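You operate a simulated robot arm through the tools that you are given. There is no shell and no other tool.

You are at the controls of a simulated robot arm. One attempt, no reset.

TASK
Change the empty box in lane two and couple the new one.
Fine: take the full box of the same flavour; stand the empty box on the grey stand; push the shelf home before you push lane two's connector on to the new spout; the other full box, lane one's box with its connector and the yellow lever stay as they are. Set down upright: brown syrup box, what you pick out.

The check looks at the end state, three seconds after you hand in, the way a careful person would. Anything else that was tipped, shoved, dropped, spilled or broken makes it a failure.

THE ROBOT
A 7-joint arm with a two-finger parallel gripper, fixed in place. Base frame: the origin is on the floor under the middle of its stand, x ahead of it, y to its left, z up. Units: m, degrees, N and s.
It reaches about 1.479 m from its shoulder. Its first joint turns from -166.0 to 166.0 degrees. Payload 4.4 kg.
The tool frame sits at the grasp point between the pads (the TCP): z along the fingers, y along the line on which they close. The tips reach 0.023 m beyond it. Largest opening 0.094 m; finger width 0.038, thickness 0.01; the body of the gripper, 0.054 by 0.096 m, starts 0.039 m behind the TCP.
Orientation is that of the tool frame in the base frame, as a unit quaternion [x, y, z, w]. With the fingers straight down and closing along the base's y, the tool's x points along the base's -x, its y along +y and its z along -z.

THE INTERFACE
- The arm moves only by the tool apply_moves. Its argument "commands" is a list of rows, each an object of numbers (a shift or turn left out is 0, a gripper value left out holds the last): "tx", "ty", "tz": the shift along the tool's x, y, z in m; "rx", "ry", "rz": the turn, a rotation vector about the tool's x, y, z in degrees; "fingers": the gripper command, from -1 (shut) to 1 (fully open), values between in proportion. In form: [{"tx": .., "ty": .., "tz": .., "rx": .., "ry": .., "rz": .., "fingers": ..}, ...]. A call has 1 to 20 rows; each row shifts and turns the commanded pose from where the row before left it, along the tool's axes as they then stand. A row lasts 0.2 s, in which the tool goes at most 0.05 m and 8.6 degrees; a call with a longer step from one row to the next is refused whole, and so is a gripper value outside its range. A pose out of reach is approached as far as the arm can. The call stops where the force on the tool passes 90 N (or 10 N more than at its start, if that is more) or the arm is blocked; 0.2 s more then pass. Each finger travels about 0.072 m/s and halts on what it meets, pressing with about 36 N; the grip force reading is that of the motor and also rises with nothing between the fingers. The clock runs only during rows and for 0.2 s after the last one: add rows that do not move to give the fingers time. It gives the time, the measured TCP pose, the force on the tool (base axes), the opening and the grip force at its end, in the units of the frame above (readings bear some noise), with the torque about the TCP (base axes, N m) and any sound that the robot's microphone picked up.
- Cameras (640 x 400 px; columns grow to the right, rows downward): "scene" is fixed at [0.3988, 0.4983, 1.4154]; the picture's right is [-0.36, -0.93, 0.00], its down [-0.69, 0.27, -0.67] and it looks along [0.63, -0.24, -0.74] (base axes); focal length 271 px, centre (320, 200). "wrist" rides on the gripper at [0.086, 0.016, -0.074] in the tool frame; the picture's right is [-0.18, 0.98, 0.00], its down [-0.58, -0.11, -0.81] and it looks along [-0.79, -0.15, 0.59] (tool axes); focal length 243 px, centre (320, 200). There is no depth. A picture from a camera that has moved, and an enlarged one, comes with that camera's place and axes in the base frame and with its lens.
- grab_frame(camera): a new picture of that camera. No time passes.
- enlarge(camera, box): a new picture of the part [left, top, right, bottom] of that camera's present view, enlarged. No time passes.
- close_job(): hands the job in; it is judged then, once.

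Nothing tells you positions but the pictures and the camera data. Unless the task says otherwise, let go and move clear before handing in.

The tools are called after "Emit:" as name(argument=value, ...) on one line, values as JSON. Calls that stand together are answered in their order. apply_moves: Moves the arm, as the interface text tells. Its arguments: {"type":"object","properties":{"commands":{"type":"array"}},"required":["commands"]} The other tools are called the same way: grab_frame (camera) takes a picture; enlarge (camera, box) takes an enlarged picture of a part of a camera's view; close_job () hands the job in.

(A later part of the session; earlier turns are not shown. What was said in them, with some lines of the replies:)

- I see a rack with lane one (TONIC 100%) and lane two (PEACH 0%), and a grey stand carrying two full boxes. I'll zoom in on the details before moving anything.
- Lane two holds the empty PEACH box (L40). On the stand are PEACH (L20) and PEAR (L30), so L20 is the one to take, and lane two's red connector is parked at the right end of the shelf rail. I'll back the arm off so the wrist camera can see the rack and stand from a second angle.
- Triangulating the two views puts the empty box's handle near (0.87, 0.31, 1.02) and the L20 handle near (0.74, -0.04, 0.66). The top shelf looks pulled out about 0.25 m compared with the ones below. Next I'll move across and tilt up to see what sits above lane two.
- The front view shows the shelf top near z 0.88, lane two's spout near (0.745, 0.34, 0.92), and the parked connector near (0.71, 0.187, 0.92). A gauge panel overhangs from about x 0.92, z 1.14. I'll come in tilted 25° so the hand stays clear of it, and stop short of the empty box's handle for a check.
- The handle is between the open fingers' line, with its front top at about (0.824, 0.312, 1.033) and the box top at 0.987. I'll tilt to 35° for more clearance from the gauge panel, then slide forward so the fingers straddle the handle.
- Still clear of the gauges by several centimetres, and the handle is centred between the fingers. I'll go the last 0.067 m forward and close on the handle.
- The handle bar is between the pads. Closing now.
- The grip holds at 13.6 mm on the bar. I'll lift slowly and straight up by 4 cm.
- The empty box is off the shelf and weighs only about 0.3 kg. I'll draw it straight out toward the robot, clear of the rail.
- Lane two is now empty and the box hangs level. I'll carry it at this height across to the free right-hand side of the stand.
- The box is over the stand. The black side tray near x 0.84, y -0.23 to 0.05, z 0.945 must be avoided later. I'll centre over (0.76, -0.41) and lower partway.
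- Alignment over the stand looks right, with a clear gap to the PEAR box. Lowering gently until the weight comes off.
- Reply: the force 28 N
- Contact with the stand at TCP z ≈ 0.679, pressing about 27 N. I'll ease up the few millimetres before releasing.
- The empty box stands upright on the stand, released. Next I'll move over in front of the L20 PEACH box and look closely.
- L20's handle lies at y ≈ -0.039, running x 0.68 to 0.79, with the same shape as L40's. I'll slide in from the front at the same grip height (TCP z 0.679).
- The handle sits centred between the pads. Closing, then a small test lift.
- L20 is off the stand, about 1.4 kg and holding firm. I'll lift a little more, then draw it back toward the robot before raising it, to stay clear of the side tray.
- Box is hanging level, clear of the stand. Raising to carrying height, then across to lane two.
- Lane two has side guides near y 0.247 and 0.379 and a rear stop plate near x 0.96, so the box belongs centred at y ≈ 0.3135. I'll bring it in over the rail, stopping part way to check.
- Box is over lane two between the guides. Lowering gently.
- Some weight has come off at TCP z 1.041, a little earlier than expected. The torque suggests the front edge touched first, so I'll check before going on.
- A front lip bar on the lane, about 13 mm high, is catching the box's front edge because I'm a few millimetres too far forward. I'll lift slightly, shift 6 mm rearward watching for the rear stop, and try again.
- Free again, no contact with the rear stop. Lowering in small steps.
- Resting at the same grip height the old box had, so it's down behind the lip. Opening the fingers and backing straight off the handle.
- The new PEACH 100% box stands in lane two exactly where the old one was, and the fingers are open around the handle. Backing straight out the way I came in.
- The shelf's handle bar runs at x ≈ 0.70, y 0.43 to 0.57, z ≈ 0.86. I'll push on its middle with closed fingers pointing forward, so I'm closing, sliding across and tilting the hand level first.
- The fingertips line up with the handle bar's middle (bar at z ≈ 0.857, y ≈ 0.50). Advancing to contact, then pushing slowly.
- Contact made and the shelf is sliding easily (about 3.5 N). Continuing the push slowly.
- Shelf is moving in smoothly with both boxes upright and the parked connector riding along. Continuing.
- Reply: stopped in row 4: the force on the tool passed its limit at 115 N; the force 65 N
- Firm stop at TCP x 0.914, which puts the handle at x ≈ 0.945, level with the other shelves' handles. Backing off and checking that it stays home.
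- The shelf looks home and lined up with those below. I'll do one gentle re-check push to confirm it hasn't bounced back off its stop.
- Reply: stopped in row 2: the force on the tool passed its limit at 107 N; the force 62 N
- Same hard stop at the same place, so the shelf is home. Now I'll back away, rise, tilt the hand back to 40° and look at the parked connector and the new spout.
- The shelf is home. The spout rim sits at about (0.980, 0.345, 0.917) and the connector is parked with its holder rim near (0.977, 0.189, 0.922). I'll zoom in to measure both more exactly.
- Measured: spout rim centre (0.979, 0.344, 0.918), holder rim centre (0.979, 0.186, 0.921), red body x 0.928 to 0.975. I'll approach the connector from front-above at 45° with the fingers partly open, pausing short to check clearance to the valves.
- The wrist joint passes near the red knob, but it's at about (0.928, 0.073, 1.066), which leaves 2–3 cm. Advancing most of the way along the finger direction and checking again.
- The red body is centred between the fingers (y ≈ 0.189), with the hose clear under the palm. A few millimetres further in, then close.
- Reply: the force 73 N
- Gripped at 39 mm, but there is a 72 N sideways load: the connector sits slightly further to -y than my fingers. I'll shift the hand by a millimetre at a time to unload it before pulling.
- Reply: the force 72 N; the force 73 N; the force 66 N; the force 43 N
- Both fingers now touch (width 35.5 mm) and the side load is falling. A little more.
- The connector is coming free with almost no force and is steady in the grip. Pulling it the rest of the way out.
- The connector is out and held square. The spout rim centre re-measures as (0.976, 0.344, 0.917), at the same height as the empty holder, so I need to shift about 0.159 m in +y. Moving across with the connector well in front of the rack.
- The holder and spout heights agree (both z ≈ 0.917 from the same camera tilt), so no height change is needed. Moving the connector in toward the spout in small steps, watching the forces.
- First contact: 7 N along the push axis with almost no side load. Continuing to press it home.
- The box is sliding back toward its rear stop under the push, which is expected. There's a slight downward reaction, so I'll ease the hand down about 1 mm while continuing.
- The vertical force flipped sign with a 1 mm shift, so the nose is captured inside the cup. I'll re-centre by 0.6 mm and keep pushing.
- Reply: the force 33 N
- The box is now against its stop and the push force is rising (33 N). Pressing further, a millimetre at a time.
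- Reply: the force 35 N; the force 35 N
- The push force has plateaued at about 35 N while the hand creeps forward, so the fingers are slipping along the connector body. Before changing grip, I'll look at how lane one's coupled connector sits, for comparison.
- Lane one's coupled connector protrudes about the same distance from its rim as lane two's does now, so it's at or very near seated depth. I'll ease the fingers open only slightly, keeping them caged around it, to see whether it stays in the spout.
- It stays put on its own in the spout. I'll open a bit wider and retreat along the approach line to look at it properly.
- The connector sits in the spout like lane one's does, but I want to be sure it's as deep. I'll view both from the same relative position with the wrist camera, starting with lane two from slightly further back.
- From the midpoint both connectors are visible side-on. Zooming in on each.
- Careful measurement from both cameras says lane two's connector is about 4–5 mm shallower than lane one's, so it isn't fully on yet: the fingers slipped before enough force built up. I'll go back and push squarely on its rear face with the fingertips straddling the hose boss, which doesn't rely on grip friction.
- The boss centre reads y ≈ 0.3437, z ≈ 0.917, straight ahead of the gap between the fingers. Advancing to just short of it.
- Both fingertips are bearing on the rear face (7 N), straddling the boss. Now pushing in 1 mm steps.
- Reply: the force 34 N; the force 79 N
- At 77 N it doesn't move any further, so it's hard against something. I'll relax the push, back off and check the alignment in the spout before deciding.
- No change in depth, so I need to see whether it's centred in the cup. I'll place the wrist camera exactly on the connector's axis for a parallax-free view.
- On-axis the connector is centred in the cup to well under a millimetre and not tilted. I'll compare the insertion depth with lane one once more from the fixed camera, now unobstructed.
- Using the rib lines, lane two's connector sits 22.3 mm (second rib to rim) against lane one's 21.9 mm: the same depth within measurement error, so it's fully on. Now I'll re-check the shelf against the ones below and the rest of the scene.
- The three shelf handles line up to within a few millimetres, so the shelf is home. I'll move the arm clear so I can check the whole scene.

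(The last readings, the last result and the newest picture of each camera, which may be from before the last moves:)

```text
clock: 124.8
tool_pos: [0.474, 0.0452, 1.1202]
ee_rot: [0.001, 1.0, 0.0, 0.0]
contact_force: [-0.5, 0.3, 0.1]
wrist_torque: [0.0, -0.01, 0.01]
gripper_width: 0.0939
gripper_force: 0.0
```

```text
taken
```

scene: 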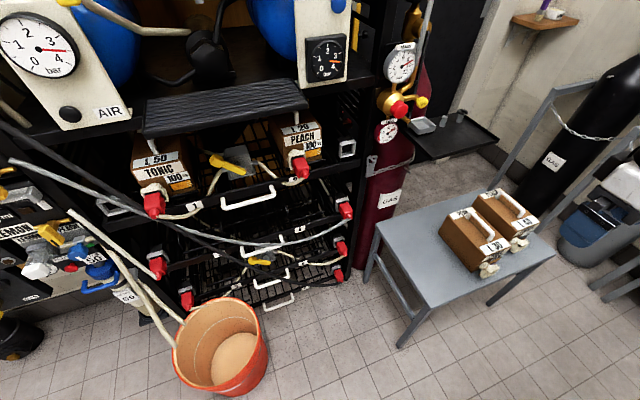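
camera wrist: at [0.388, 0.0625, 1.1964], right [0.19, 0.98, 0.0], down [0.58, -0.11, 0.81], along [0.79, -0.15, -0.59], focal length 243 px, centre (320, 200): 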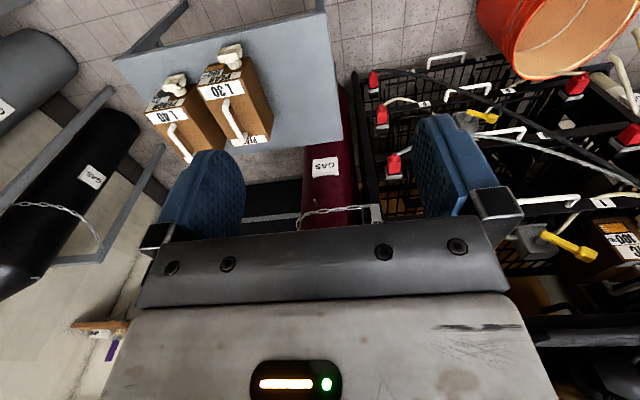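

Emit:
enlarge(camera="wrist", box=[100, 0, 340, 170])

Emit:
enlarge(camera="scene", box=[360, 170, 570, 310])

Emit:
enlarge(camera="scene", box=[110, 90, 370, 250])

```text
2.35 times, centred on (220, 85) of wrist
camera zoom: at [0.388, 0.0625, 1.1964], right [0.19, 0.98, 0.0], down [0.58, -0.11, 0.81], along [0.79, -0.15, -0.59], focal length 571 px, centre (555, 471)
```

zoom: 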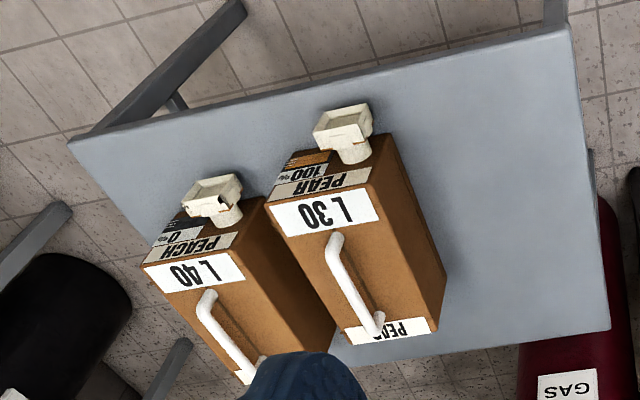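

```text
2.86 times, centred on (465, 240) of scene
camera zoom: at [0.3988, 0.4983, 1.4154], right [-0.36, -0.93, 0.0], down [-0.69, 0.27, -0.67], along [0.63, -0.24, -0.74], focal length 774 px, centre (-94, 86)
```

zoom: 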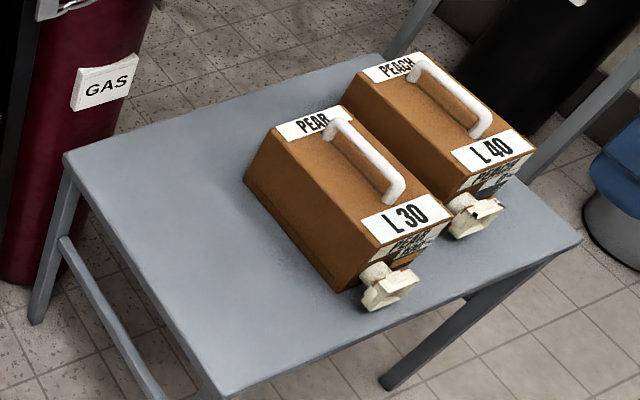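

```text
2.46 times, centred on (240, 170) of scene
camera zoom: at [0.3988, 0.4983, 1.4154], right [-0.36, -0.93, 0.0], down [-0.69, 0.27, -0.67], along [0.63, -0.24, -0.74], focal length 667 px, centre (517, 274)
```

zoom: 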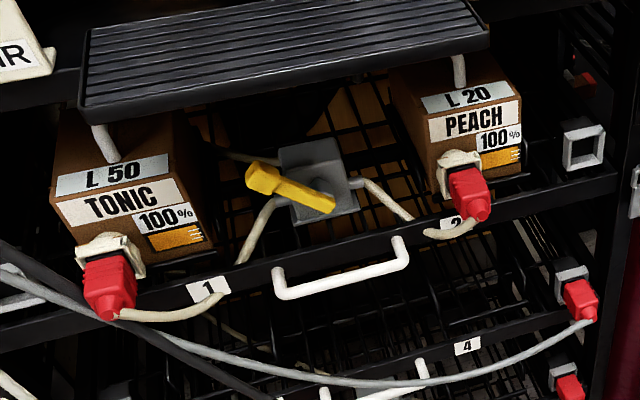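

Everything checks out:
- **Lane two:** the new PEACH 100% box stands upright with its connector seated to the same depth as lane one's, and the shelf is home.
- **Stand:** the empty L40 stands upright, and PEAR L30 hasn't been touched.
- **Left as they were:** lane one's box with its connector, and the yellow lever.

The gripper is open and clear of everything, so I'm handing in.

Emit:
close_job()

```text
The job is handed in.
```

I changed lane two's empty box for the full PEACH box and coupled it, and the job is handed in. I don't have the result of the check yet.

- **New box:** the full PEACH box (L20) stands upright in lane two. It slid back a few millimetres against its rear stop when I pushed the connector on.
- **Shelf:** I pushed it home before coupling. It hit a firm stop twice at the same place, and its handle lines up with the shelves below to within a few millimetres.
- **Connector:** lane two's connector is centred in the new spout. It sits at the same depth as lane one's to within about 1–2 mm, and a 77 N push didn't move it further. I heard no click, so I judged it seated from depth and force alone.
- **Empty box:** the empty PEACH box (L40) stands upright on the grey stand, beside the PEAR box with a gap between them.
- **Left as they were:** I didn't touch the PEAR box, lane one's connector or the yellow lever. Lane one's box only rode in with the shelf.

The gripper is open and the arm is clear.
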